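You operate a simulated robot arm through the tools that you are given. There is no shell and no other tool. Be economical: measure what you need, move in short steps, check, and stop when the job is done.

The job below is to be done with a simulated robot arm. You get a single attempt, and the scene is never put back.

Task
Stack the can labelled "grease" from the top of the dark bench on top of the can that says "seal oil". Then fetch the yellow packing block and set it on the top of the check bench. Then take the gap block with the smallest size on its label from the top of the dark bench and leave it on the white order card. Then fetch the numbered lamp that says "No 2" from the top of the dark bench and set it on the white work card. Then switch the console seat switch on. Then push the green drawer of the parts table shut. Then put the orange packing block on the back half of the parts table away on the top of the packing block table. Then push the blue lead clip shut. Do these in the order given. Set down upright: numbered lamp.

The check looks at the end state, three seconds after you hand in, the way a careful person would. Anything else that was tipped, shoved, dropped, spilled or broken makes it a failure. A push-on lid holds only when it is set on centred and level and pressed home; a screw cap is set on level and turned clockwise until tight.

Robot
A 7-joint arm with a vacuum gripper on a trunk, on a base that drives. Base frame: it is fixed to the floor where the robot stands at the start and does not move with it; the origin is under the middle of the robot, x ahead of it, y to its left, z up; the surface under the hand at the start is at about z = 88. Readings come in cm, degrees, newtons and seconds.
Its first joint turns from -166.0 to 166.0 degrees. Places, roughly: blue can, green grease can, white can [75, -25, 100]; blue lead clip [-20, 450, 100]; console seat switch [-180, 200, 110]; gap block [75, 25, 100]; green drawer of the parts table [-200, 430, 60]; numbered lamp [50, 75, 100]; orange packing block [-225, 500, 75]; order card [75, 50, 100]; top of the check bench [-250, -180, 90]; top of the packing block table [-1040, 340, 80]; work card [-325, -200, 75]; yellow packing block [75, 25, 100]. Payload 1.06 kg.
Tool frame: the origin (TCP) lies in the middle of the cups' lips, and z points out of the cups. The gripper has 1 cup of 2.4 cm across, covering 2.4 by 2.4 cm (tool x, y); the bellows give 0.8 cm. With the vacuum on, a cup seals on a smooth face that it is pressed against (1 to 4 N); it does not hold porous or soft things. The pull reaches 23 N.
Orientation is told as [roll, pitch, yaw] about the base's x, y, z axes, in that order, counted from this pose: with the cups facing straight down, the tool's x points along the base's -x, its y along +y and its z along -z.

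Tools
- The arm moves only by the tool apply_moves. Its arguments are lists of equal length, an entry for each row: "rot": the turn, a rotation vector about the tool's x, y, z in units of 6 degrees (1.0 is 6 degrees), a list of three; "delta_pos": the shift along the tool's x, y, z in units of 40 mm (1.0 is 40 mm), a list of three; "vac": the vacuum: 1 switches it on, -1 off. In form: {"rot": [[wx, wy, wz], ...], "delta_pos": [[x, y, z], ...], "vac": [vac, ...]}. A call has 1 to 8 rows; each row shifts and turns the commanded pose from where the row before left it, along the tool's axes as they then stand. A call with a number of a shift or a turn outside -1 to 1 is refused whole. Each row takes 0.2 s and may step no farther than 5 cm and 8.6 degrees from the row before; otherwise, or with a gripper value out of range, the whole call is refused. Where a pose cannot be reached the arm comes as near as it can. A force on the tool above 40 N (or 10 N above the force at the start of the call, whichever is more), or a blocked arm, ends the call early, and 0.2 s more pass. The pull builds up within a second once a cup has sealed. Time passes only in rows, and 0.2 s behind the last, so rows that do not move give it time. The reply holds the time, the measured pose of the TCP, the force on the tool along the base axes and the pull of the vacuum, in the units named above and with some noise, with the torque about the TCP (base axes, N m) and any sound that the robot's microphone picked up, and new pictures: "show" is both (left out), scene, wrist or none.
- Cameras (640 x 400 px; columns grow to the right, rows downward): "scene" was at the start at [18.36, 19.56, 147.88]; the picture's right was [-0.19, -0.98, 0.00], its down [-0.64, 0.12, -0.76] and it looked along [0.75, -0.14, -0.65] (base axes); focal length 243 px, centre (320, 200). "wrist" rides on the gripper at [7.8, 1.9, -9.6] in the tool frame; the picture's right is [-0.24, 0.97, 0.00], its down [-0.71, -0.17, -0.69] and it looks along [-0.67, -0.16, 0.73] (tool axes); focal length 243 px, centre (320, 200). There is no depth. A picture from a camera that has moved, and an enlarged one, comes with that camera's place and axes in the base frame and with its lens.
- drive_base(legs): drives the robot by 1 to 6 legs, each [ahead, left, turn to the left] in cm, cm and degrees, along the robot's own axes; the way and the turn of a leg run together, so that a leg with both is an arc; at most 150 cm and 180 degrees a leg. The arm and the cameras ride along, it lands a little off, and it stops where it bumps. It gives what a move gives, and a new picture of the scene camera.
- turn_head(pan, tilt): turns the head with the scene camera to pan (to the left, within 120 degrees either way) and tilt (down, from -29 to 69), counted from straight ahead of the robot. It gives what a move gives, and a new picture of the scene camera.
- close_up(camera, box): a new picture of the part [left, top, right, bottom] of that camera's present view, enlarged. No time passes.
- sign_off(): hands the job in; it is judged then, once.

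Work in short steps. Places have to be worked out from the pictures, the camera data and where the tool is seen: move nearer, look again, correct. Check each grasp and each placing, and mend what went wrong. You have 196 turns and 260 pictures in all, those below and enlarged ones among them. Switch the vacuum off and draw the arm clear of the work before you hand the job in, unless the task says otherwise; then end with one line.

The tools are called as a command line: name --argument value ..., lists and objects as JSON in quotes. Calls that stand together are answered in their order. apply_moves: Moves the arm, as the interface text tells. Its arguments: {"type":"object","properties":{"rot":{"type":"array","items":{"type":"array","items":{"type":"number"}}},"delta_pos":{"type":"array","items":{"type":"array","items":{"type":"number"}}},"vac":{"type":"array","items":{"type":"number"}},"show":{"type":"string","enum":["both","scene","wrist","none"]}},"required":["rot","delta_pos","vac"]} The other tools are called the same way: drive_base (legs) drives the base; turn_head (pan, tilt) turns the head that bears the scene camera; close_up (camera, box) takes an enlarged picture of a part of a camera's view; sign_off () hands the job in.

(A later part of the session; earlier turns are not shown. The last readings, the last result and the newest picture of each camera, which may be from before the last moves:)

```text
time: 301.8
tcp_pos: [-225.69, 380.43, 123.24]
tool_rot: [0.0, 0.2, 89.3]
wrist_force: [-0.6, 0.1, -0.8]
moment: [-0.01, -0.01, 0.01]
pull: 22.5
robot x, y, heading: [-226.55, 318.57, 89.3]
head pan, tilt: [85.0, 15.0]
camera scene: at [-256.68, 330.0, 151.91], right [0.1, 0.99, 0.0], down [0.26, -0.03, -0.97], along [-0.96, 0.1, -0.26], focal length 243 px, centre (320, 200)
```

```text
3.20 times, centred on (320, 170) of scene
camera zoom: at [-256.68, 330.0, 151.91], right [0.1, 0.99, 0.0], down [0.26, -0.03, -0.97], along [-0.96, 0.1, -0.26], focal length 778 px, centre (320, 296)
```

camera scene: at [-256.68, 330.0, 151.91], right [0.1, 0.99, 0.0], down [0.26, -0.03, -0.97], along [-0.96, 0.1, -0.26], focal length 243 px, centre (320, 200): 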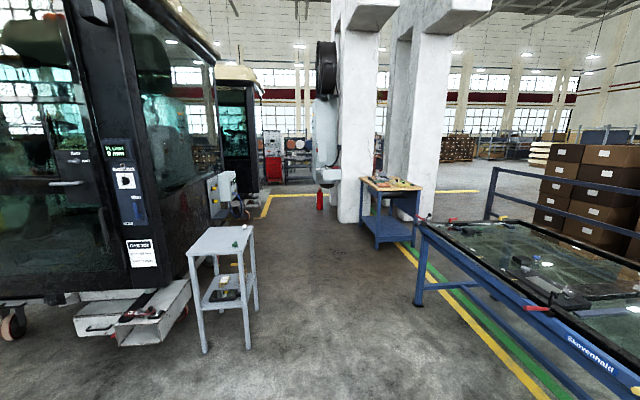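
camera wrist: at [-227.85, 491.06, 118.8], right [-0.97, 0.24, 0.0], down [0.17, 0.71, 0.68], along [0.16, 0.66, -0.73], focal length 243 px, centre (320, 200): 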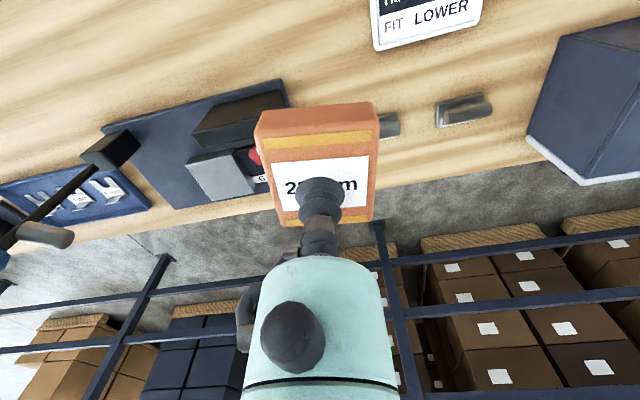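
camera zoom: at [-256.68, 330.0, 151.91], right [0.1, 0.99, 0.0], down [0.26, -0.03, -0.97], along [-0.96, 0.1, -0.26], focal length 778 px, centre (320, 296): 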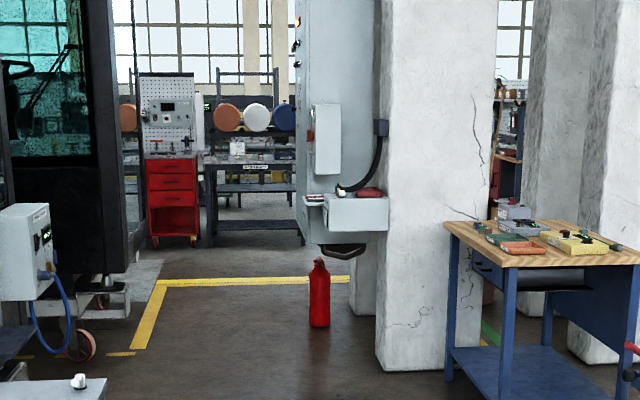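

The packing block table is the dark-grey table with the label straight ahead at the end of the aisle. I turn to face west, shift to y≈345 to clear the small grey stand, and drive on in stages.

drive_base --legs '[[0, 0, 90.7], [0, -26, 0], [140, 0, 0]]'

turn_head --pan 0 --tilt 20

```text
time: 313.9
tcp_pos: [-425.98, 345.28, 123.25]
tool_rot: [0.0, 0.0, -179.8]
wrist_force: [0.0, -0.8, -1.4]
moment: [0.0, -0.02, 0.04]
pull: 22.9
robot x, y, heading: [-364.14, 345.48, -179.8]
head pan, tilt: [85.0, 15.0]
camera scene: at [-374.81, 315.15, 151.91], right [-1.0, 0.08, 0.0], down [0.02, 0.26, -0.97], along [-0.08, -0.96, -0.26], focal length 243 px, centre (320, 200)
```

scene: 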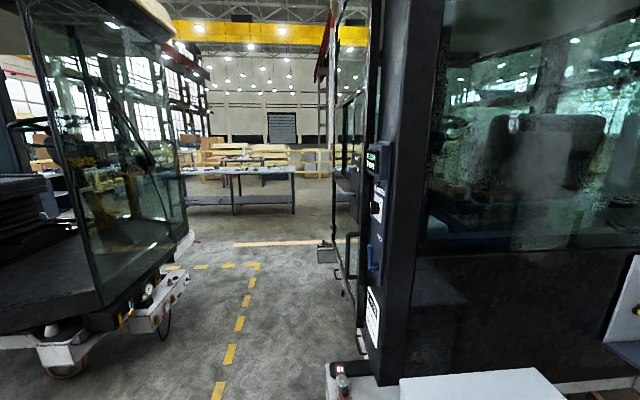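

```text
time: 315.5
tcp_pos: [-426.0, 345.3, 123.2]
tool_rot: [0.0, 0.2, -179.8]
wrist_force: [0.2, 0.2, 0.1]
moment: [-0.01, 0.0, 0.0]
pull: 23.3
robot x, y, heading: [-364.05, 345.3, -179.8]
head pan, tilt: [0.0, 20.0]
camera scene: at [-383.34, 324.42, 151.09], right [0.0, 1.0, 0.0], down [0.34, 0.0, -0.94], along [-0.94, 0.0, -0.34], focal length 243 px, centre (320, 200)
```

scene: 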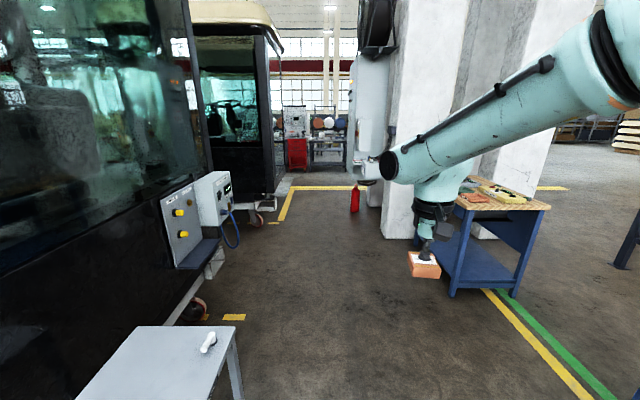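

I proceed: 130 cm ahead past the stand, shift to y≈312, then 150 + 110 cm ahead between the cab and the wall box.

drive_base --legs '[[130, 0, 0], [0, 33, 0], [150, 0, 0], [110, 0, 0]]'

close_up --camera "scene" --box '[200, 80, 480, 260]'

```text
time: 335.9
tcp_pos: [-811.15, 316.25, 123.26]
tool_rot: [0.0, 0.1, 179.7]
wrist_force: [-0.1, 0.7, -1.1]
moment: [0.03, 0.02, 0.0]
pull: 22.8
robot x, y, heading: [-749.37, 315.8, 179.8]
head pan, tilt: [0.0, 20.0]
camera scene: at [-768.76, 295.09, 151.09], right [0.0, 1.0, 0.0], down [0.34, 0.0, -0.94], along [-0.94, 0.0, -0.34], focal length 243 px, centre (320, 200)
```

scene: 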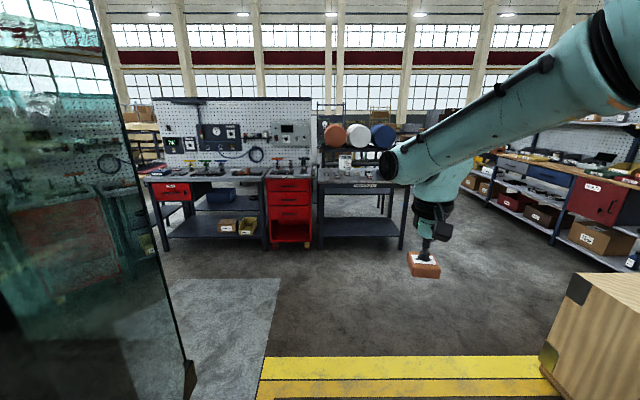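

```text
2.22 times, centred on (340, 170) of scene
camera zoom: at [-768.76, 295.09, 151.09], right [0.0, 1.0, 0.0], down [0.34, 0.0, -0.94], along [-0.94, 0.0, -0.34], focal length 540 px, centre (276, 267)
```

zoom: 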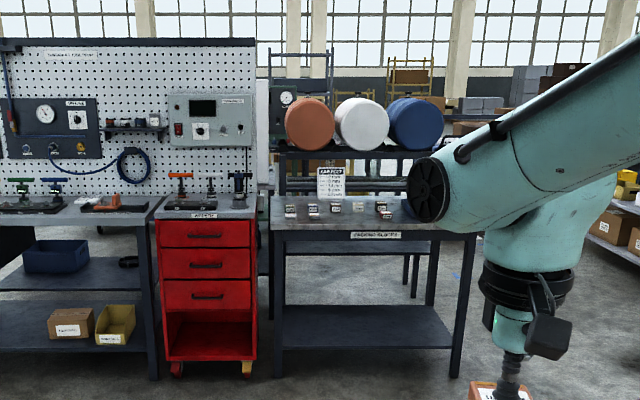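

The table with the "PACKING BLOCKS" label spans x≈-1010 to -1080, y≈292 to 391. I drive up to it.

drive_base --legs '[[140, 0, 0], [40, -30, 0]]'

turn_head --pan 0 --tilt 45

```text
time: 345.4
tcp_pos: [-992.04, 348.14, 123.15]
tool_rot: [0.0, 0.1, 179.1]
wrist_force: [-0.4, -0.5, -0.4]
moment: [0.01, 0.01, 0.01]
pull: 22.9
robot x, y, heading: [-930.18, 347.03, 179.3]
head pan, tilt: [0.0, 20.0]
camera scene: at [-949.78, 326.57, 151.09], right [0.01, 1.0, 0.0], down [0.34, 0.0, -0.94], along [-0.94, 0.01, -0.34], focal length 243 px, centre (320, 200)
```

scene: 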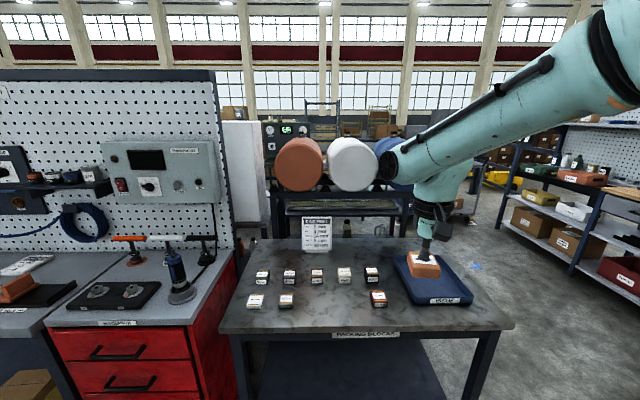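

```text
time: 346.3
tcp_pos: [-991.97, 348.17, 123.26]
tool_rot: [0.0, 0.0, 179.3]
wrist_force: [0.1, 0.1, -0.6]
moment: [-0.02, 0.02, 0.03]
pull: 23.1
robot x, y, heading: [-930.11, 347.37, 179.4]
head pan, tilt: [0.0, 45.0]
camera scene: at [-948.6, 326.55, 147.23], right [0.01, 1.0, 0.0], down [0.71, -0.01, -0.71], along [-0.71, 0.01, -0.71], focal length 243 px, centre (320, 200)
```

scene: 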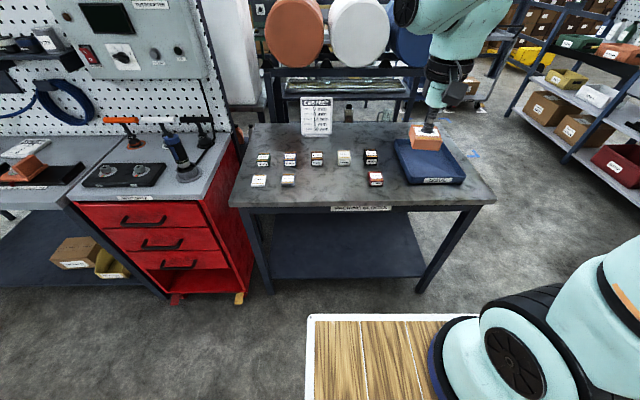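

Clear gap in the front row at about (-1025, 333). I move 25 cm closer.

drive_base --legs '[[25, 0, 0]]'

apply_moves --rot '[[0, 0, 0], [0, 0, 0], [0, 0, 0], [0, 0, 0]]' --delta_pos '[[-0.4, 0.95, 0], [-0.5, 0.95, 0], [-0.5, 0.95, 0], [-0.5, 0.95, 0]]' --vac '[1, 1, 1, 1]' --show "both"

```text
time: 348.1
tcp_pos: [-1017.58, 348.2, 123.14]
tool_rot: [0.0, 0.1, 179.5]
wrist_force: [0.2, -0.3, -0.5]
moment: [0.0, 0.02, -0.01]
pull: 22.8
robot x, y, heading: [-955.91, 347.44, 179.3]
head pan, tilt: [0.0, 45.0]
camera scene: at [-974.06, 326.79, 147.23], right [0.01, 1.0, 0.0], down [0.71, -0.01, -0.71], along [-0.71, 0.01, -0.71], focal length 243 px, centre (320, 200)
```

scene: 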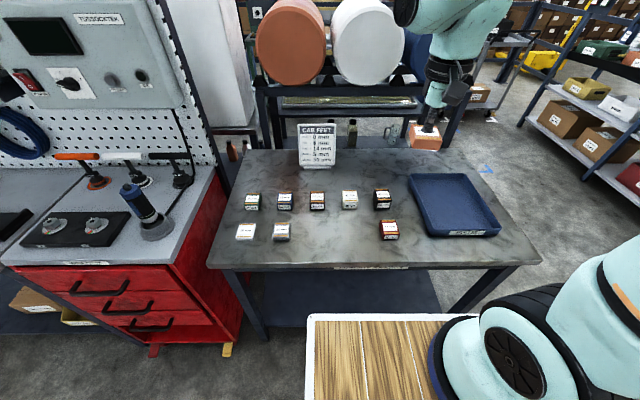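

```text
time: 349.1
tcp_pos: [-1025.17, 333.0, 122.9]
tool_rot: [0.0, 0.1, 179.4]
wrist_force: [-0.3, 0.1, -0.4]
moment: [-0.01, -0.01, 0.03]
pull: 23.0
robot x, y, heading: [-955.97, 347.37, 179.4]
head pan, tilt: [0.0, 45.0]
camera scene: at [-974.02, 326.84, 147.24], right [0.01, 1.0, 0.0], down [0.71, -0.01, -0.71], along [-0.71, 0.01, -0.71], focal length 243 px, centre (320, 200)
camera wrist: at [-1017.44, 331.02, 132.44], right [-0.25, -0.97, 0.0], down [-0.71, 0.18, 0.68], along [-0.66, 0.17, -0.73], focal length 243 px, centre (320, 200)
```

scene: 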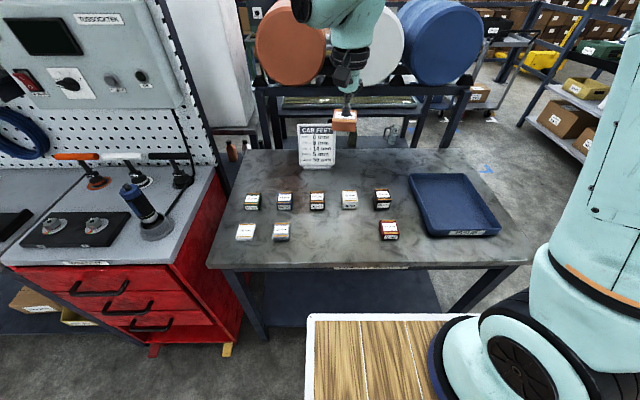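
wrist: 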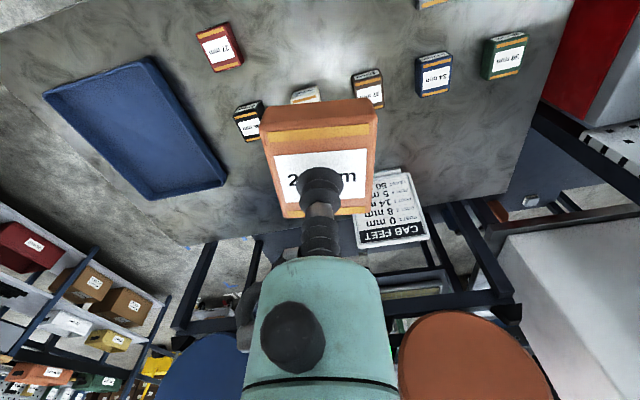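

The landing spot in the front-row gap is clear. I lower to z≈91.

apply_moves --rot '[[0, 0, 0], [0, 0, 0], [0, 0, 0], [0, 0, 0], [0, 0, 0], [0, 0, 0], [0, 0, 0], [0, 0, 0]]' --delta_pos '[[0, 0, 1], [0, 0, 1], [0, 0, 1], [0, 0, 1], [0, 0, 1], [0, 0, 1], [0, 0, 1], [0, 0, 1]]' --vac '[1, 1, 1, 1, 1, 1, 1, 1]' --show "both"

```text
time: 350.9
tcp_pos: [-1025.34, 332.87, 91.11]
tool_rot: [0.0, 0.0, 179.3]
wrist_force: [-0.1, 0.2, -0.5]
moment: [-0.01, 0.05, 0.01]
pull: 22.8
robot x, y, heading: [-955.47, 347.77, 179.6]
head pan, tilt: [0.0, 45.0]
camera scene: at [-974.03, 326.81, 147.23], right [0.01, 1.0, 0.0], down [0.71, -0.01, -0.71], along [-0.71, 0.01, -0.71], focal length 243 px, centre (320, 200)
camera wrist: at [-1017.45, 331.03, 100.7], right [-0.25, -0.97, 0.0], down [-0.71, 0.18, 0.68], along [-0.66, 0.17, -0.73], focal length 243 px, centre (320, 200)
```

scene: 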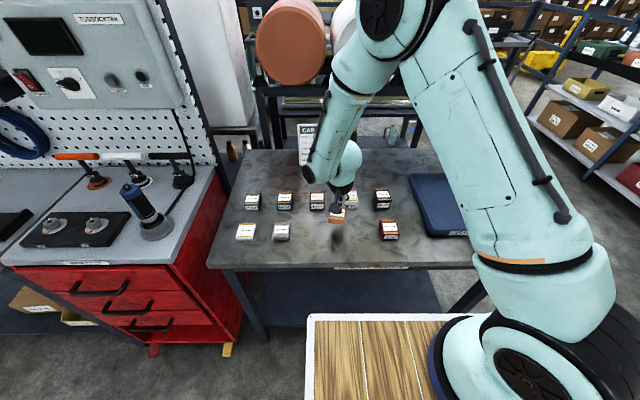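
wrist: 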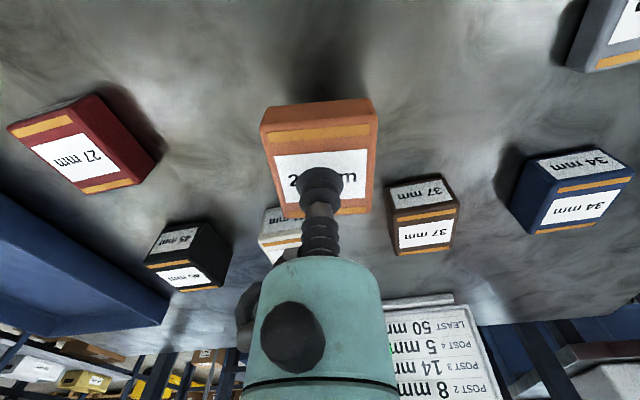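

Clear. I lower to z≈85.5, then creep.

apply_moves --rot '[[0, 0, 0], [0, 0, 0], [0, 0, 0], [0, 0, 0]]' --delta_pos '[[0, 0, 0.6], [0, 0, 0.5], [0, 0, 0.3], [0, 0, 0]]' --vac '[1, 1, 1, 1]' --show "wrist"

close_up --camera "scene" --box '[280, 180, 420, 270]'

```text
time: 351.9
tcp_pos: [-1025.24, 333.05, 85.54]
tool_rot: [0.1, 0.0, 179.3]
wrist_force: [-1.5, 0.2, 14.3]
moment: [0.01, 0.02, 0.01]
pull: 22.8
robot x, y, heading: [-955.49, 347.73, 179.3]
head pan, tilt: [0.0, 45.0]
camera wrist: at [-1017.39, 331.12, 95.15], right [-0.25, -0.97, 0.0], down [-0.71, 0.18, 0.69], along [-0.66, 0.17, -0.73], focal length 243 px, centre (320, 200)
```

wrist: 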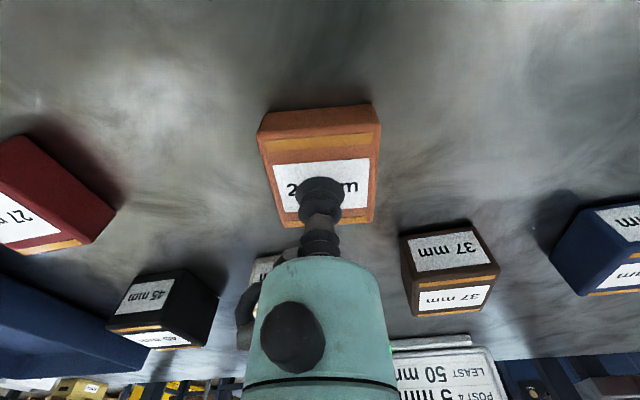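

```text
4.44 times, centred on (350, 225) of scene
camera zoom: at [-974.02, 326.8, 147.23], right [0.01, 1.0, 0.0], down [0.71, -0.01, -0.71], along [-0.71, 0.01, -0.71], focal length 1081 px, centre (187, 89)
```

zoom: 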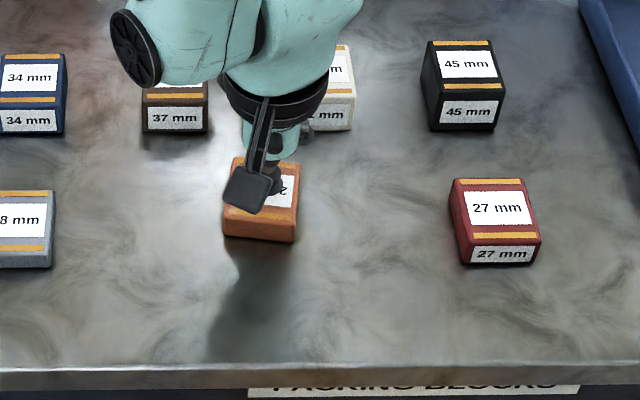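

Contact already (14 N). Ease off, release, and rise.

apply_moves --rot '[[0, 0, 0], [0, 0, 0], [0, 0, 0], [0, 0, 0], [0, 0, 0], [0, 0, 0], [0, 0, 0], [0, 0, 0]]' --delta_pos '[[0, 0, -0.06], [0, 0, 0], [0, 0, 0], [0, 0, 0], [0, 0, -0.15], [0, 0, -0.6], [0, 0, -1], [0, 0, -1]]' --vac '[-1, -1, -1, -1, -1, -1, -1, -1]' --show "wrist"

apply_moves --rot '[[0, 0, 0], [0, 0, 0], [0, 0, 0], [0, 0, 0], [0, 0, 0], [0, 0, 0], [0, 0, 0], [0, 0, 0]]' --delta_pos '[[0, 0, -1], [0, 0, -1], [0, 0, -1], [0, 0, -1], [0, 0, -1], [0, 0, -1], [0.8, -0.8, -0.5], [0.8, -0.8, 0]]' --vac '[-1, -1, -1, -1, -1, -1, -1, -1]' --show "scene"

```text
time: 353.8
tcp_pos: [-1025.09, 333.02, 96.75]
tool_rot: [-0.1, 0.1, 179.4]
wrist_force: [-0.1, -0.4, -0.9]
moment: [0.05, -0.02, -0.01]
pull: 0.2
robot x, y, heading: [-955.96, 347.63, 179.3]
head pan, tilt: [0.0, 45.0]
camera wrist: at [-1017.24, 331.05, 106.31], right [-0.25, -0.97, 0.0], down [-0.71, 0.18, 0.68], along [-0.66, 0.17, -0.73], focal length 243 px, centre (320, 200)
```

wrist: 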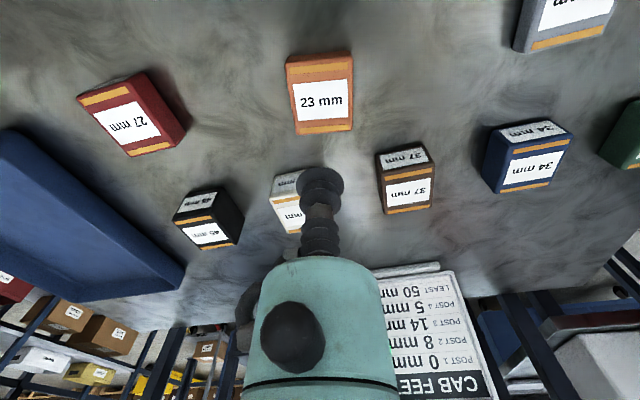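

```text
time: 355.6
tcp_pos: [-1018.76, 339.57, 122.68]
tool_rot: [-0.2, 0.2, 179.5]
wrist_force: [0.5, 0.2, -0.6]
moment: [0.03, -0.04, 0.03]
pull: 0.0
robot x, y, heading: [-955.69, 347.72, 179.4]
head pan, tilt: [0.0, 45.0]
camera scene: at [-974.11, 326.74, 147.21], right [0.01, 1.0, 0.0], down [0.71, -0.01, -0.71], along [-0.71, 0.01, -0.71], focal length 243 px, centre (320, 200)
```

scene: 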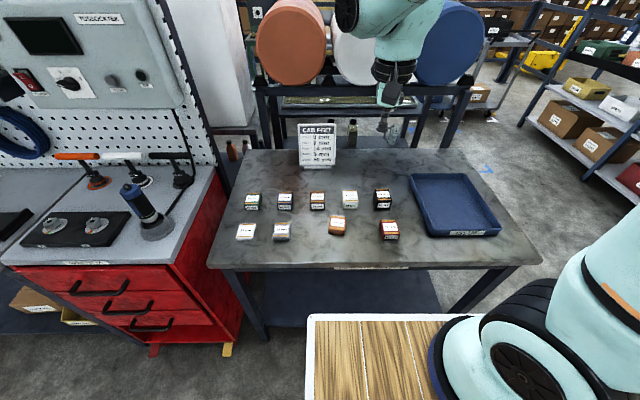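

Orange block is put away in the row. Now back east along the same lane toward the desk with the lead clip.

drive_base --legs '[[-40, 32, 0.6], [-150, 0, 0], [-150, 0, 0], [-120, 0, 0]]'

```text
time: 378.6
tcp_pos: [-552.6, 309.79, 122.76]
tool_rot: [0.0, 0.1, -179.5]
wrist_force: [0.3, -0.5, 0.2]
moment: [-0.02, 0.01, 0.02]
pull: 0.0
robot x, y, heading: [-489.89, 318.59, -179.5]
head pan, tilt: [0.0, 45.0]
camera scene: at [-507.65, 297.72, 147.23], right [-0.01, 1.0, 0.0], down [0.71, 0.01, -0.71], along [-0.71, -0.01, -0.71], focal length 243 px, centre (320, 200)
```

scene: 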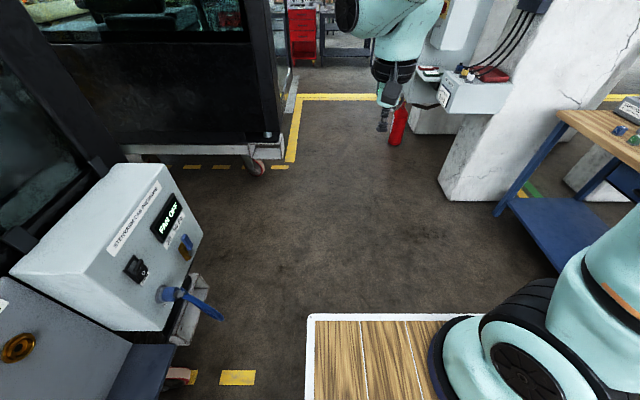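

I shift right to y≈346 to clear the small stand, back up to x≈-230, and turn to face +y.

drive_base --legs '[[0, -27, 0], [-150, 0, -0.5], [-110, 0, 0], [0, 0, -90]]'

turn_head --pan -50 --tilt 25

```text
time: 396.5
tcp_pos: [-239.92, 410.61, 122.7]
tool_rot: [0.1, 0.2, 89.5]
wrist_force: [-0.4, -1.0, -0.2]
moment: [0.0, 0.0, -0.01]
pull: 0.0
robot x, y, heading: [-232.32, 347.37, 89.5]
head pan, tilt: [0.0, 45.0]
camera scene: at [-252.8, 366.03, 147.23], right [1.0, -0.01, 0.0], down [-0.01, -0.71, -0.71], along [0.01, 0.71, -0.71], focal length 243 px, centre (320, 200)
```

scene: 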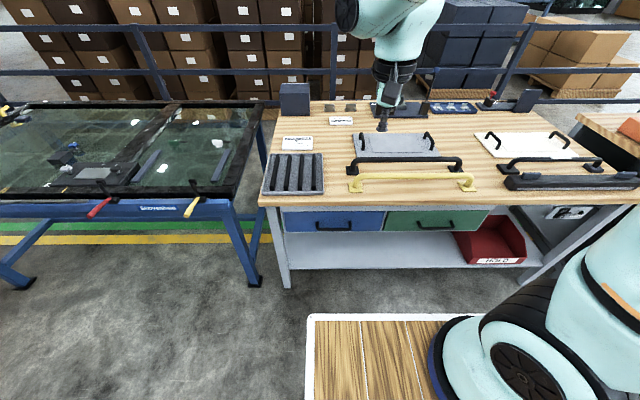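

```text
time: 397.7
tcp_pos: [-239.94, 410.71, 122.71]
tool_rot: [0.0, 0.1, 89.6]
wrist_force: [-0.1, 0.0, 0.7]
moment: [0.02, -0.02, -0.01]
pull: 0.2
robot x, y, heading: [-231.81, 347.55, 89.5]
head pan, tilt: [-50.0, 25.0]
camera scene: at [-245.77, 363.76, 150.28], right [0.64, -0.77, 0.0], down [-0.33, -0.27, -0.91], along [0.7, 0.58, -0.42], focal length 243 px, centre (320, 200)
```

scene: 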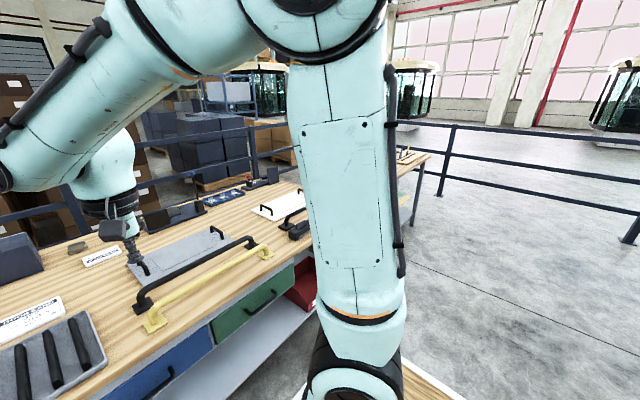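

I strafe east 190 cm to stand in front of the battery desk.

drive_base --legs '[[0, -95, 0.5], [0, -95, 0]]'

turn_head --pan 0 --tilt 40

close_up --camera "scene" --box '[230, 80, 500, 230]'

```text
time: 407.2
tcp_pos: [-51.63, 410.53, 122.81]
tool_rot: [0.0, 0.1, 90.2]
wrist_force: [0.6, 0.6, 0.0]
moment: [-0.03, -0.01, -0.01]
pull: 0.0
robot x, y, heading: [-43.02, 347.36, 89.9]
head pan, tilt: [-50.0, 25.0]
camera scene: at [-57.04, 363.64, 150.28], right [0.64, -0.77, 0.0], down [-0.32, -0.27, -0.91], along [0.69, 0.58, -0.42], focal length 243 px, centre (320, 200)
```

scene: 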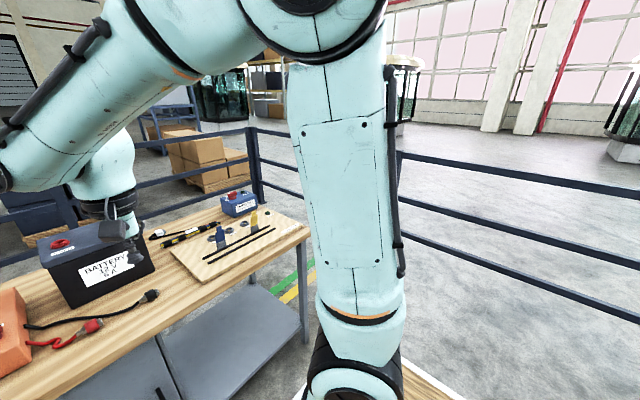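

```text
time: 408.3
tcp_pos: [-51.8, 410.61, 122.69]
tool_rot: [0.0, 0.0, 90.1]
wrist_force: [0.5, -0.3, 0.7]
moment: [0.04, -0.01, 0.01]
pull: 0.0
robot x, y, heading: [-43.42, 347.34, 90.2]
head pan, tilt: [0.0, 40.0]
camera scene: at [-64.1, 366.21, 147.95], right [1.0, 0.0, 0.0], down [0.0, -0.64, -0.77], along [0.0, 0.77, -0.64], focal length 243 px, centre (320, 200)
```

scene: 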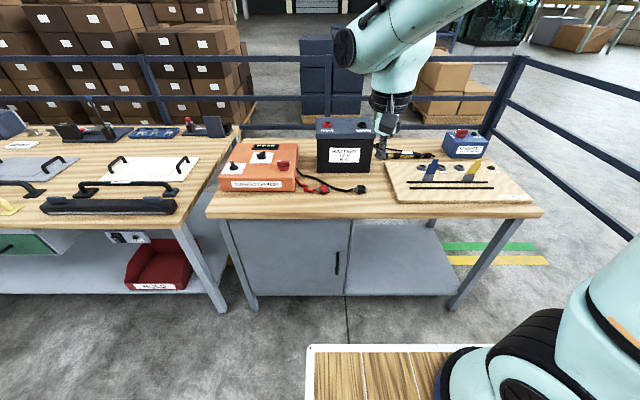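

```text
2.37 times, centred on (365, 155) of scene
camera zoom: at [-64.1, 366.21, 147.95], right [1.0, 0.0, 0.0], down [0.0, -0.64, -0.77], along [0.0, 0.77, -0.64], focal length 576 px, centre (213, 307)
```

zoom: 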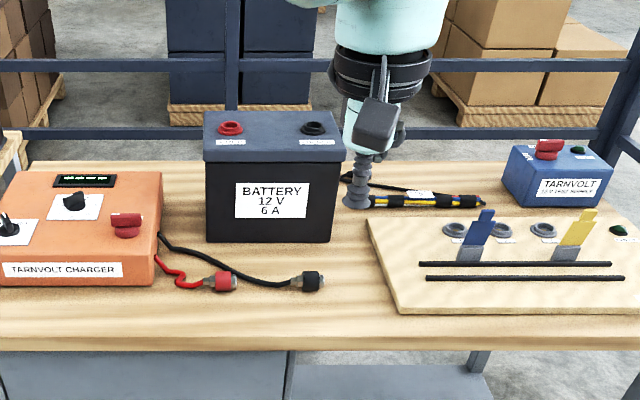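

The blue clip lever stands open on the board at about (-10, 467). I move closer for a better look.

drive_base --legs '[[0, -22, 0], [42, 0, 0]]'

turn_head --pan -15 --tilt 45

close_up --camera "scene" --box '[280, 100, 440, 220]'

```text
time: 412.2
tcp_pos: [-29.93, 453.62, 122.79]
tool_rot: [0.0, 0.1, 90.0]
wrist_force: [0.2, -0.8, 1.3]
moment: [0.01, 0.03, -0.01]
pull: 0.2
robot x, y, heading: [-21.27, 390.53, 89.9]
head pan, tilt: [0.0, 40.0]
camera scene: at [-42.32, 409.36, 147.95], right [1.0, 0.0, 0.0], down [0.0, -0.64, -0.77], along [0.0, 0.77, -0.64], focal length 243 px, centre (320, 200)
```

scene: 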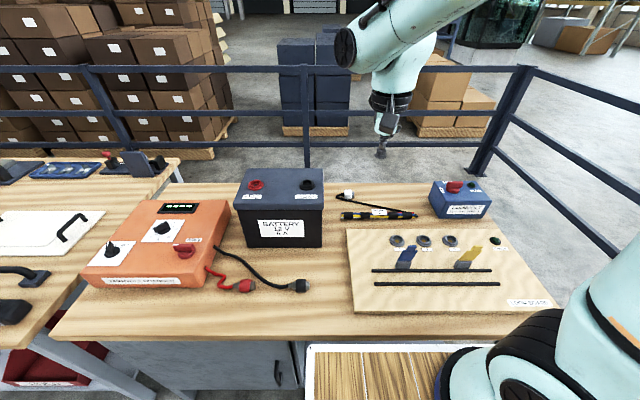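

```text
time: 413.0
tcp_pos: [-29.82, 453.84, 122.69]
tool_rot: [0.0, 0.2, 89.9]
wrist_force: [0.2, -0.3, -0.4]
moment: [0.01, 0.0, -0.03]
pull: 0.0
robot x, y, heading: [-21.43, 390.51, 89.7]
head pan, tilt: [-15.0, 45.0]
camera scene: at [-40.22, 408.71, 147.23], right [0.97, -0.26, 0.0], down [-0.18, -0.68, -0.71], along [0.18, 0.68, -0.71], focal length 243 px, centre (320, 200)
```

scene: 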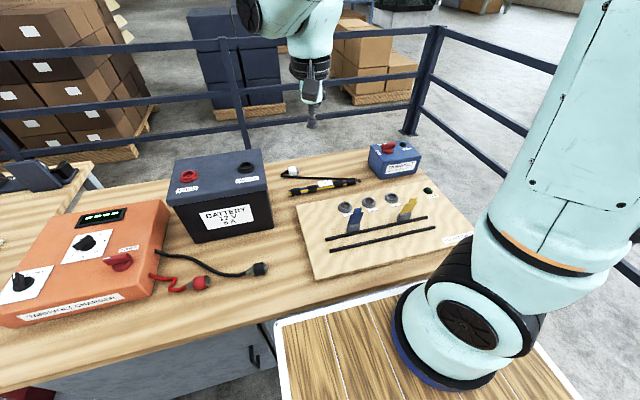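

```text
3.33 times, centred on (360, 160) of scene
camera zoom: at [-40.22, 408.71, 147.23], right [0.97, -0.26, 0.0], down [-0.18, -0.68, -0.71], along [0.18, 0.68, -0.71], focal length 811 px, centre (187, 333)
```

zoom: 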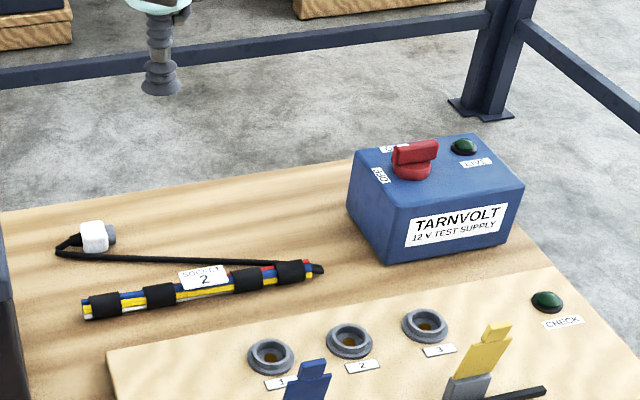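

close_up --camera "scene" --box '[300, 180, 460, 280]'

```text
4.00 times, centred on (380, 230) of scene
camera zoom: at [-40.22, 408.71, 147.23], right [0.97, -0.26, 0.0], down [-0.18, -0.68, -0.71], along [0.18, 0.68, -0.71], focal length 973 px, centre (80, 80)
```

zoom: 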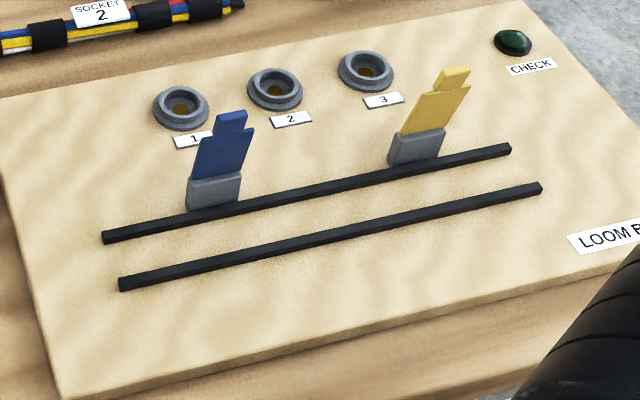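

The clip is a hinged flap on a grey base behind the rails; shutting means folding it over the rails toward me. I bring the wrist camera closer to see its lean.

apply_moves --rot '[[0, 0, 0], [0, 0, 0], [0, 0, 0], [0, 0, 0]]' --delta_pos '[[0.8, -0.9, 0.5], [0.8, -0.9, 0.5], [0.8, -0.9, 0.5], [0.8, -0.8, 0.5]]' --vac '[-1, -1, -1, -1]' --show "wrist"

```text
refused: row 1 steps farther than a row can; nothing moved
```

apply_moves --rot '[[0, 0, 0], [0, 0, 0], [0, 0, 0], [0, 0, 0], [0, 0, 0]]' --delta_pos '[[0.7, -0.7, 0.4], [0.7, -0.7, 0.4], [0.7, -0.7, 0.4], [0.7, -0.7, 0.4], [0.4, -0.7, 0.4]]' --vac '[-1, -1, -1, -1, -1]' --show "wrist"

close_up --camera "wrist" --box '[240, 60, 400, 180]'

```text
time: 414.2
tcp_pos: [-15.86, 440.78, 114.81]
tool_rot: [0.0, 0.0, 90.0]
wrist_force: [-0.2, -0.2, 0.8]
moment: [0.01, 0.06, -0.02]
pull: 0.1
robot x, y, heading: [-21.4, 390.69, 89.7]
head pan, tilt: [-15.0, 45.0]
camera wrist: at [-17.64, 433.04, 124.29], right [-0.97, 0.24, 0.0], down [0.17, 0.71, 0.68], along [0.16, 0.67, -0.73], focal length 243 px, centre (320, 200)
```

wrist: 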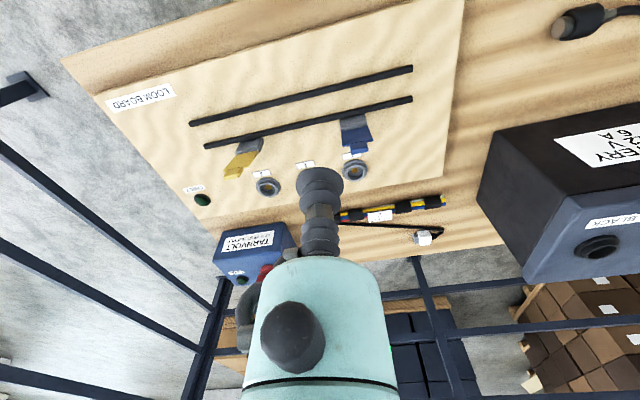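

```text
3.33 times, centred on (320, 120) of wrist
camera zoom: at [-17.64, 433.04, 124.29], right [-0.97, 0.24, 0.0], down [0.17, 0.71, 0.68], along [0.16, 0.67, -0.73], focal length 809 px, centre (320, 467)
```

zoom: 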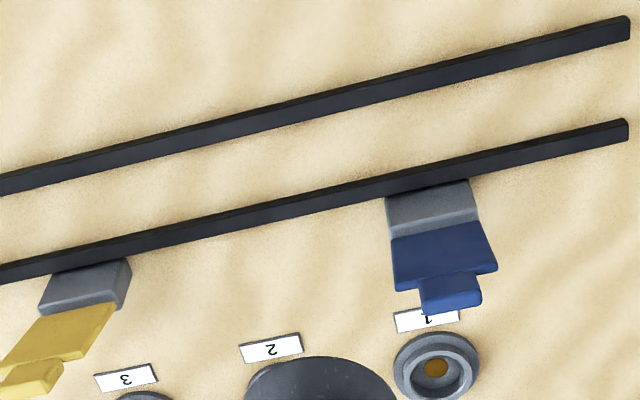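

I get a lower, flatter view from slightly right of the clip, staying in front of it.

apply_moves --rot '[[0, 0, 0], [0, 0, 0], [0, 0, 0], [0, 0, 0], [0, 0, 0]]' --delta_pos '[[0.2, -0.55, 0.89], [0.2, -0.55, 0.89], [0, -0.55, 0.89], [0, -0.55, 0.89], [0, -0.55, 0.89]]' --vac '[-1, -1, -1, -1, -1]' --show "wrist"

close_up --camera "wrist" --box '[400, 120, 600, 270]'

```text
time: 415.6
tcp_pos: [-15.64, 441.62, 98.13]
tool_rot: [-0.1, 0.1, 114.3]
wrist_force: [0.1, 0.7, -0.6]
moment: [-0.05, 0.05, 0.0]
pull: 0.1
out of reach, approached as far as the arm can: row 1
robot x, y, heading: [-21.48, 390.79, 90.2]
head pan, tilt: [-15.0, 45.0]
stopped in row 5: the arm was blocked; the commanded pose is now the measured one
camera wrist: at [-14.07, 433.74, 107.65], right [-0.98, -0.19, 0.0], down [-0.14, 0.72, 0.68], along [-0.13, 0.67, -0.73], focal length 243 px, centre (320, 200)
```

wrist: 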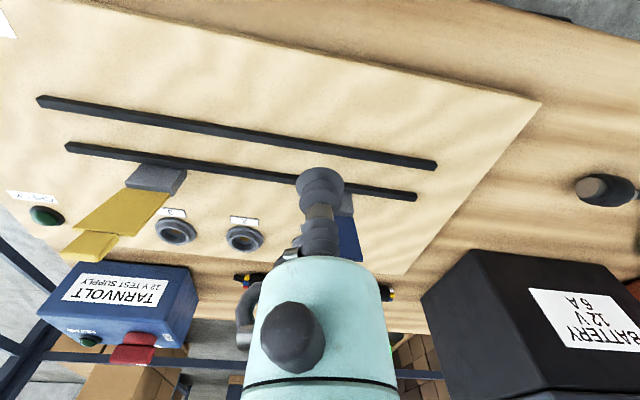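

```text
2.67 times, centred on (500, 195) of wrist
camera zoom: at [-14.07, 433.74, 107.65], right [-0.98, -0.19, 0.0], down [-0.14, 0.72, 0.68], along [-0.13, 0.67, -0.73], focal length 647 px, centre (-160, 213)
```

zoom: 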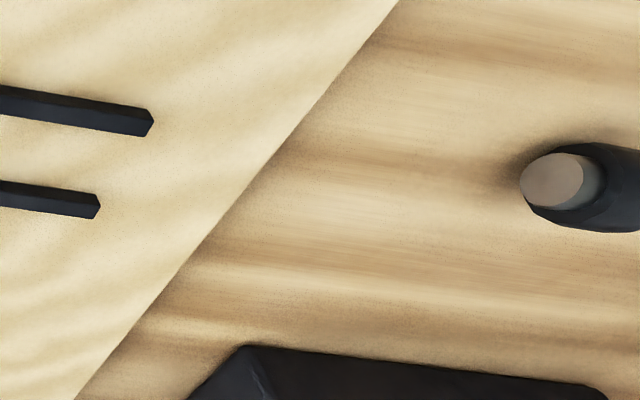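

The arm got too folded near its inner limit and was blocked (yaw twisted). I raise it, restore the yaw, and back the base 16 cm.

apply_moves --rot '[[0, 0, 0], [0, 0, 0], [0, 0, 0], [0, 0, 0], [0, 0, 0]]' --delta_pos '[[0, 0, -0.7], [0, 0, -0.9], [0, 0, -0.9], [0, 0, -0.9], [0, 0, -0.9]]' --vac '[-1, -1, -1, -1, -1]' --show "none"

drive_base --legs '[[-18, 0, 0]]'

apply_moves --rot '[[0, 0, 0], [0, 0, 0], [0, 0, 1], [0, 0, 1], [0, 0, 1], [0, 0, 1]]' --delta_pos '[[-0.9, 0, 0], [-0.9, 0, 0], [-0.9, 0, 0], [-0.9, 0, 0], [0, 0, 0], [0, 0, 0]]' --vac '[-1, -1, -1, -1, -1, -1]' --show "both"

```text
time: 416.8
tcp_pos: [-15.5, 441.67, 115.36]
tool_rot: [-0.1, 0.2, 114.3]
wrist_force: [-0.2, 1.0, 0.5]
moment: [0.0, 0.01, 0.0]
pull: 0.0
robot x, y, heading: [-21.5, 390.79, 90.2]
head pan, tilt: [-15.0, 45.0]
```

```text
time: 418.3
tcp_pos: [-15.53, 423.8, 115.4]
tool_rot: [-0.2, 0.1, 114.1]
wrist_force: [-0.4, 0.1, 1.0]
moment: [-0.01, 0.01, 0.0]
pull: 0.0
robot x, y, heading: [-21.25, 373.08, 90.2]
head pan, tilt: [-15.0, 45.0]
camera scene: at [-40.19, 391.01, 147.23], right [0.97, -0.26, 0.0], down [-0.18, -0.68, -0.71], along [0.18, 0.68, -0.71], focal length 243 px, centre (320, 200)
```

scene: 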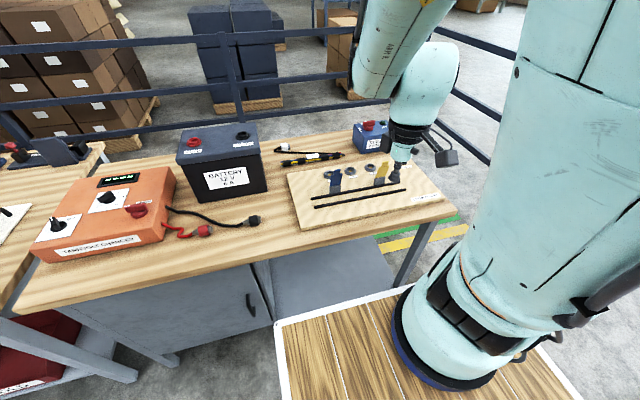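

```text
time: 419.7
tcp_pos: [-21.26, 437.09, 115.33]
tool_rot: [-0.1, 0.1, 90.0]
wrist_force: [0.6, -0.5, 0.2]
moment: [0.02, 0.02, 0.0]
pull: 0.1
robot x, y, heading: [-21.9, 372.92, 90.0]
head pan, tilt: [-15.0, 45.0]
camera scene: at [-40.19, 391.02, 147.23], right [0.97, -0.26, 0.0], down [-0.18, -0.68, -0.71], along [0.18, 0.68, -0.71], focal length 243 px, centre (320, 200)
camera wrist: at [-23.07, 429.38, 124.82], right [-0.97, 0.23, 0.0], down [0.17, 0.71, 0.68], along [0.16, 0.67, -0.73], focal length 243 px, centre (320, 200)
```

scene: 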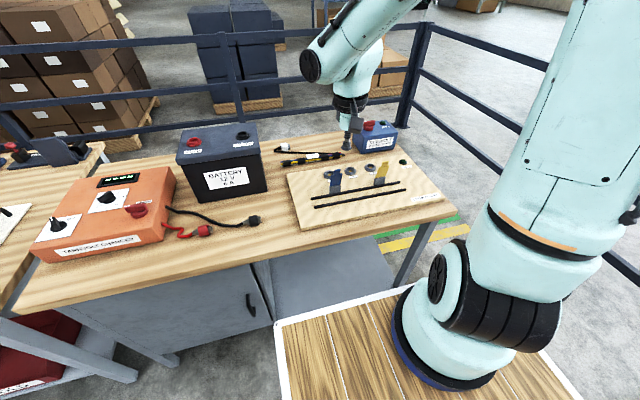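
wrist: 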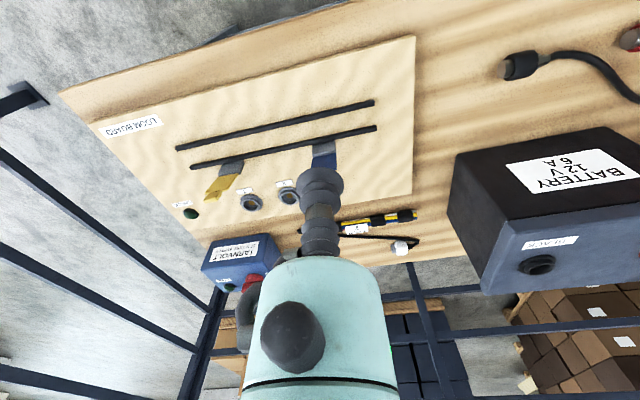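

Now with more room I take the flatter view from the right-front.

apply_moves --rot '[[0, 0, 0], [0, 0, 0], [0, 0, 0], [0, 0, 0], [0, 0, 0]]' --delta_pos '[[-0.15, -0.75, 0.8], [-0.15, -0.75, 0.8], [-0.15, -0.75, 0.8], [-0.15, -0.75, 0.8], [-0.1, -0.75, 0.8]]' --vac '[-1, -1, -1, -1, -1]' --show "wrist"

close_up --camera "wrist" --box '[400, 130, 580, 280]'

```text
time: 420.9
tcp_pos: [-6.21, 439.88, 99.38]
tool_rot: [-0.1, 0.1, 90.2]
wrist_force: [-1.3, 0.2, -0.2]
moment: [0.0, -0.01, -0.02]
pull: 0.1
robot x, y, heading: [-21.25, 372.91, 89.9]
head pan, tilt: [-15.0, 45.0]
camera wrist: at [-8.08, 431.97, 108.96], right [-0.97, 0.23, 0.0], down [0.17, 0.71, 0.68], along [0.16, 0.67, -0.73], focal length 243 px, centre (320, 200)
```

wrist: 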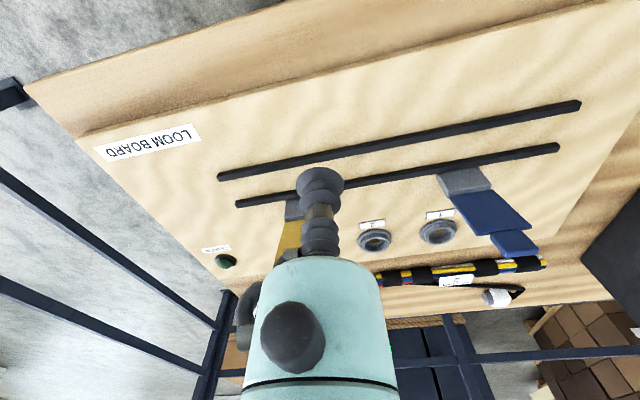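

```text
2.67 times, centred on (490, 205) of wrist
camera zoom: at [-8.08, 431.97, 108.96], right [-0.97, 0.23, 0.0], down [0.17, 0.71, 0.68], along [0.16, 0.67, -0.73], focal length 647 px, centre (-133, 187)
```

zoom: 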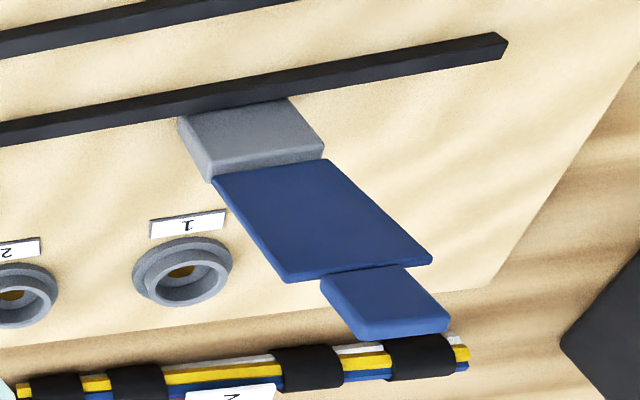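

Two wrist views give: hinge (-18.9, 451.1, 90.8), tip (-18.7, 449.7, 98.8), so the flap stands upright leaning slightly to me. I'll go over it, come down behind it, and fold it toward me.

apply_moves --rot '[[0, 0, 0], [0, 0, 0], [0, 0, 0], [0, 0, 0], [0, 0, 0], [0, 0, 0], [0, 0, 0], [0, 0, 0]]' --delta_pos '[[0, 0, -1], [0, 0, -1], [0, 0, -0.5], [-0.84, 0.63, 0], [-0.84, 0.63, 0], [-0.84, 0.63, 0], [-0.84, 0.63, 0], [-0.84, 0.63, 0]]' --vac '[-1, -1, -1, -1, -1, -1, -1, -1]' --show "both"

```text
time: 422.7
tcp_pos: [-18.71, 456.77, 109.44]
tool_rot: [-0.1, 0.0, 90.0]
wrist_force: [-0.9, -0.2, 0.3]
moment: [0.03, 0.03, 0.02]
pull: 0.2
robot x, y, heading: [-21.37, 372.87, 90.3]
head pan, tilt: [-15.0, 45.0]
camera scene: at [-40.16, 390.98, 147.23], right [0.97, -0.26, 0.0], down [-0.18, -0.68, -0.71], along [0.18, 0.68, -0.71], focal length 243 px, centre (320, 200)
camera wrist: at [-20.54, 449.03, 118.88], right [-0.97, 0.23, 0.0], down [0.17, 0.71, 0.69], along [0.16, 0.67, -0.73], focal length 243 px, centre (320, 200)
```

scene: 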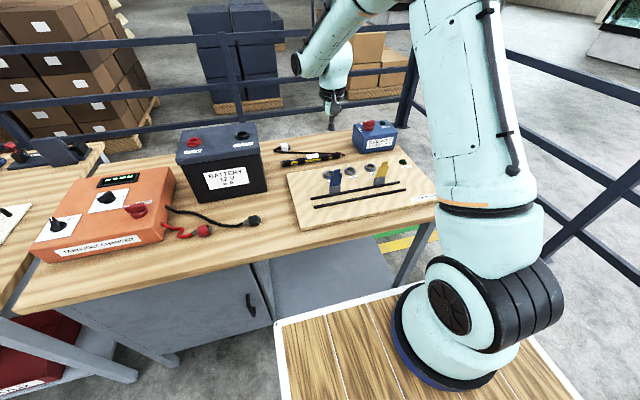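
wrist: 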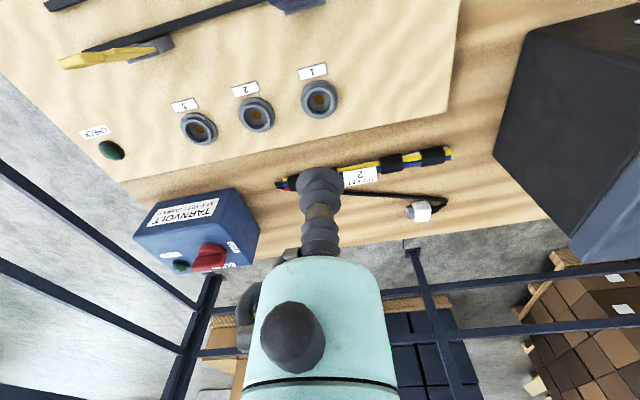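

The space behind the flap is clear. I descend to z≈95 there.

apply_moves --rot '[[0, 0, 0], [0, 0, 0], [0, 0, 0], [0, 0, 0]]' --delta_pos '[[0, 0.02, 1], [0, 0, 1], [0, 0, 0.9], [0, 0, 0.7]]' --vac '[-1, -1, -1, -1]' --show "both"

close_up --camera "scene" --box '[280, 120, 440, 220]'

```text
time: 423.7
tcp_pos: [-18.68, 456.86, 94.86]
tool_rot: [0.0, -0.1, 90.2]
wrist_force: [-0.3, -0.4, -0.1]
moment: [-0.01, 0.01, 0.02]
pull: 0.1
robot x, y, heading: [-21.35, 373.16, 89.9]
head pan, tilt: [-15.0, 45.0]
camera scene: at [-40.19, 390.99, 147.23], right [0.97, -0.26, 0.0], down [-0.18, -0.68, -0.71], along [0.18, 0.68, -0.71], focal length 243 px, centre (320, 200)
camera wrist: at [-20.49, 449.08, 104.33], right [-0.97, 0.23, 0.0], down [0.17, 0.71, 0.69], along [0.16, 0.67, -0.73], focal length 243 px, centre (320, 200)
```

scene: 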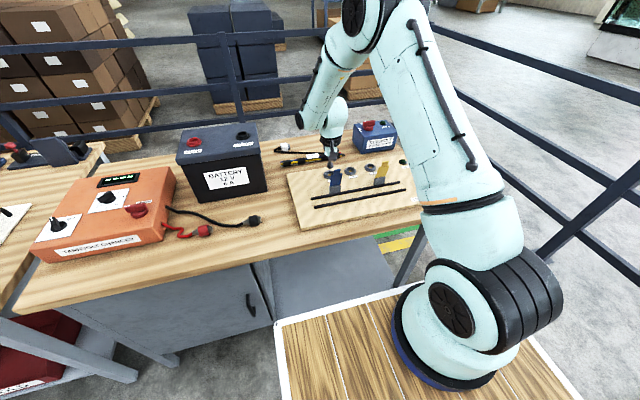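
wrist: 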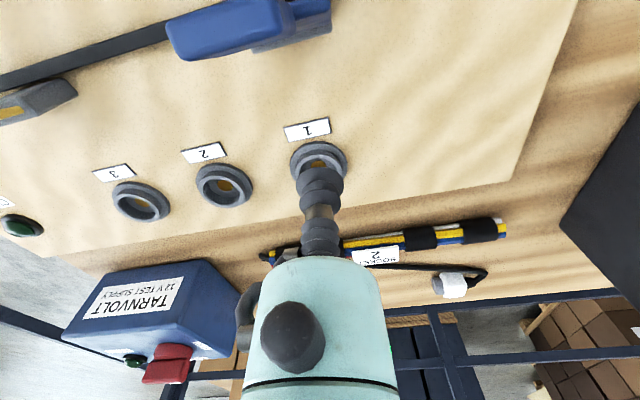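

```text
4.00 times, centred on (360, 170) of scene
camera zoom: at [-40.19, 390.99, 147.23], right [0.97, -0.26, 0.0], down [-0.18, -0.68, -0.71], along [0.18, 0.68, -0.71], focal length 973 px, centre (160, 320)
```

zoom: 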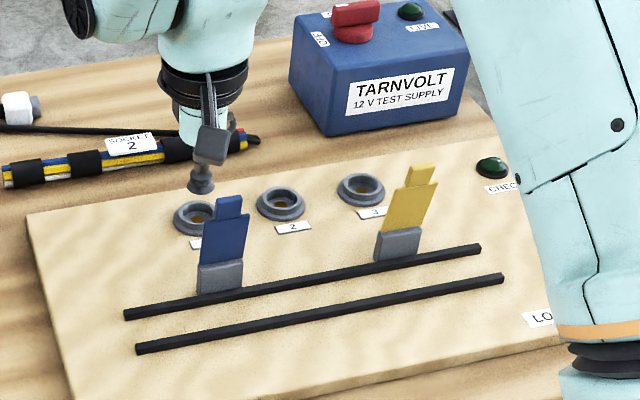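

Geometry confirmed (the tab projects exactly as computed). I pull toward me: 4 cm free, then in 1 cm steps against the flap.

apply_moves --rot '[[0, 0, 0], [0, 0, 0], [0, 0, 0], [0, 0, 0], [0, 0, 0]]' --delta_pos '[[0.9, 0, 0], [0.25, 0, 0], [0.25, 0, 0], [0.25, 0, 0], [0.25, 0, 0]]' --vac '[-1, -1, -1, -1, -1]' --show "wrist"

close_up --camera "scene" --box '[280, 120, 440, 220]'

```text
time: 424.9
tcp_pos: [-18.64, 449.34, 94.76]
tool_rot: [-0.1, 0.2, 90.1]
wrist_force: [-0.5, -0.7, 0.3]
moment: [-0.02, 0.0, -0.01]
pull: 0.0
robot x, y, heading: [-21.47, 372.83, 89.8]
head pan, tilt: [-15.0, 45.0]
camera wrist: at [-20.44, 441.47, 104.28], right [-0.97, 0.23, 0.0], down [0.17, 0.71, 0.68], along [0.16, 0.66, -0.73], focal length 243 px, centre (320, 200)
```

wrist: 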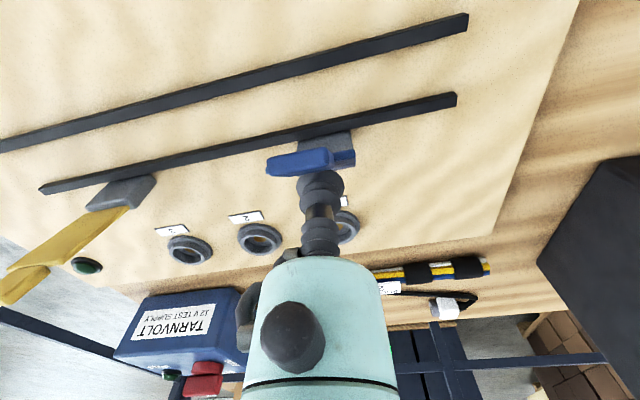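

```text
4.00 times, centred on (360, 170) of scene
camera zoom: at [-40.19, 391.03, 147.22], right [0.97, -0.26, 0.0], down [-0.18, -0.68, -0.71], along [0.18, 0.68, -0.71], focal length 973 px, centre (160, 320)
```

zoom: 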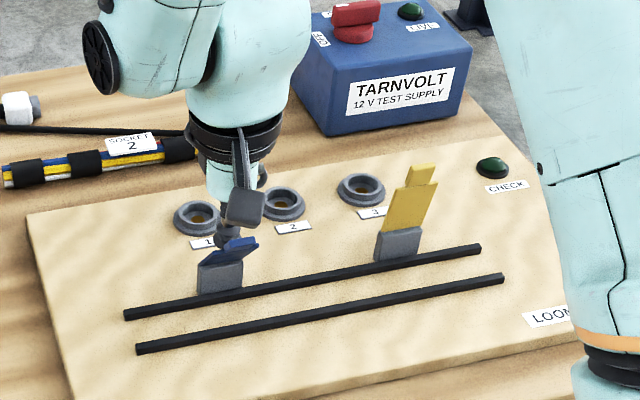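

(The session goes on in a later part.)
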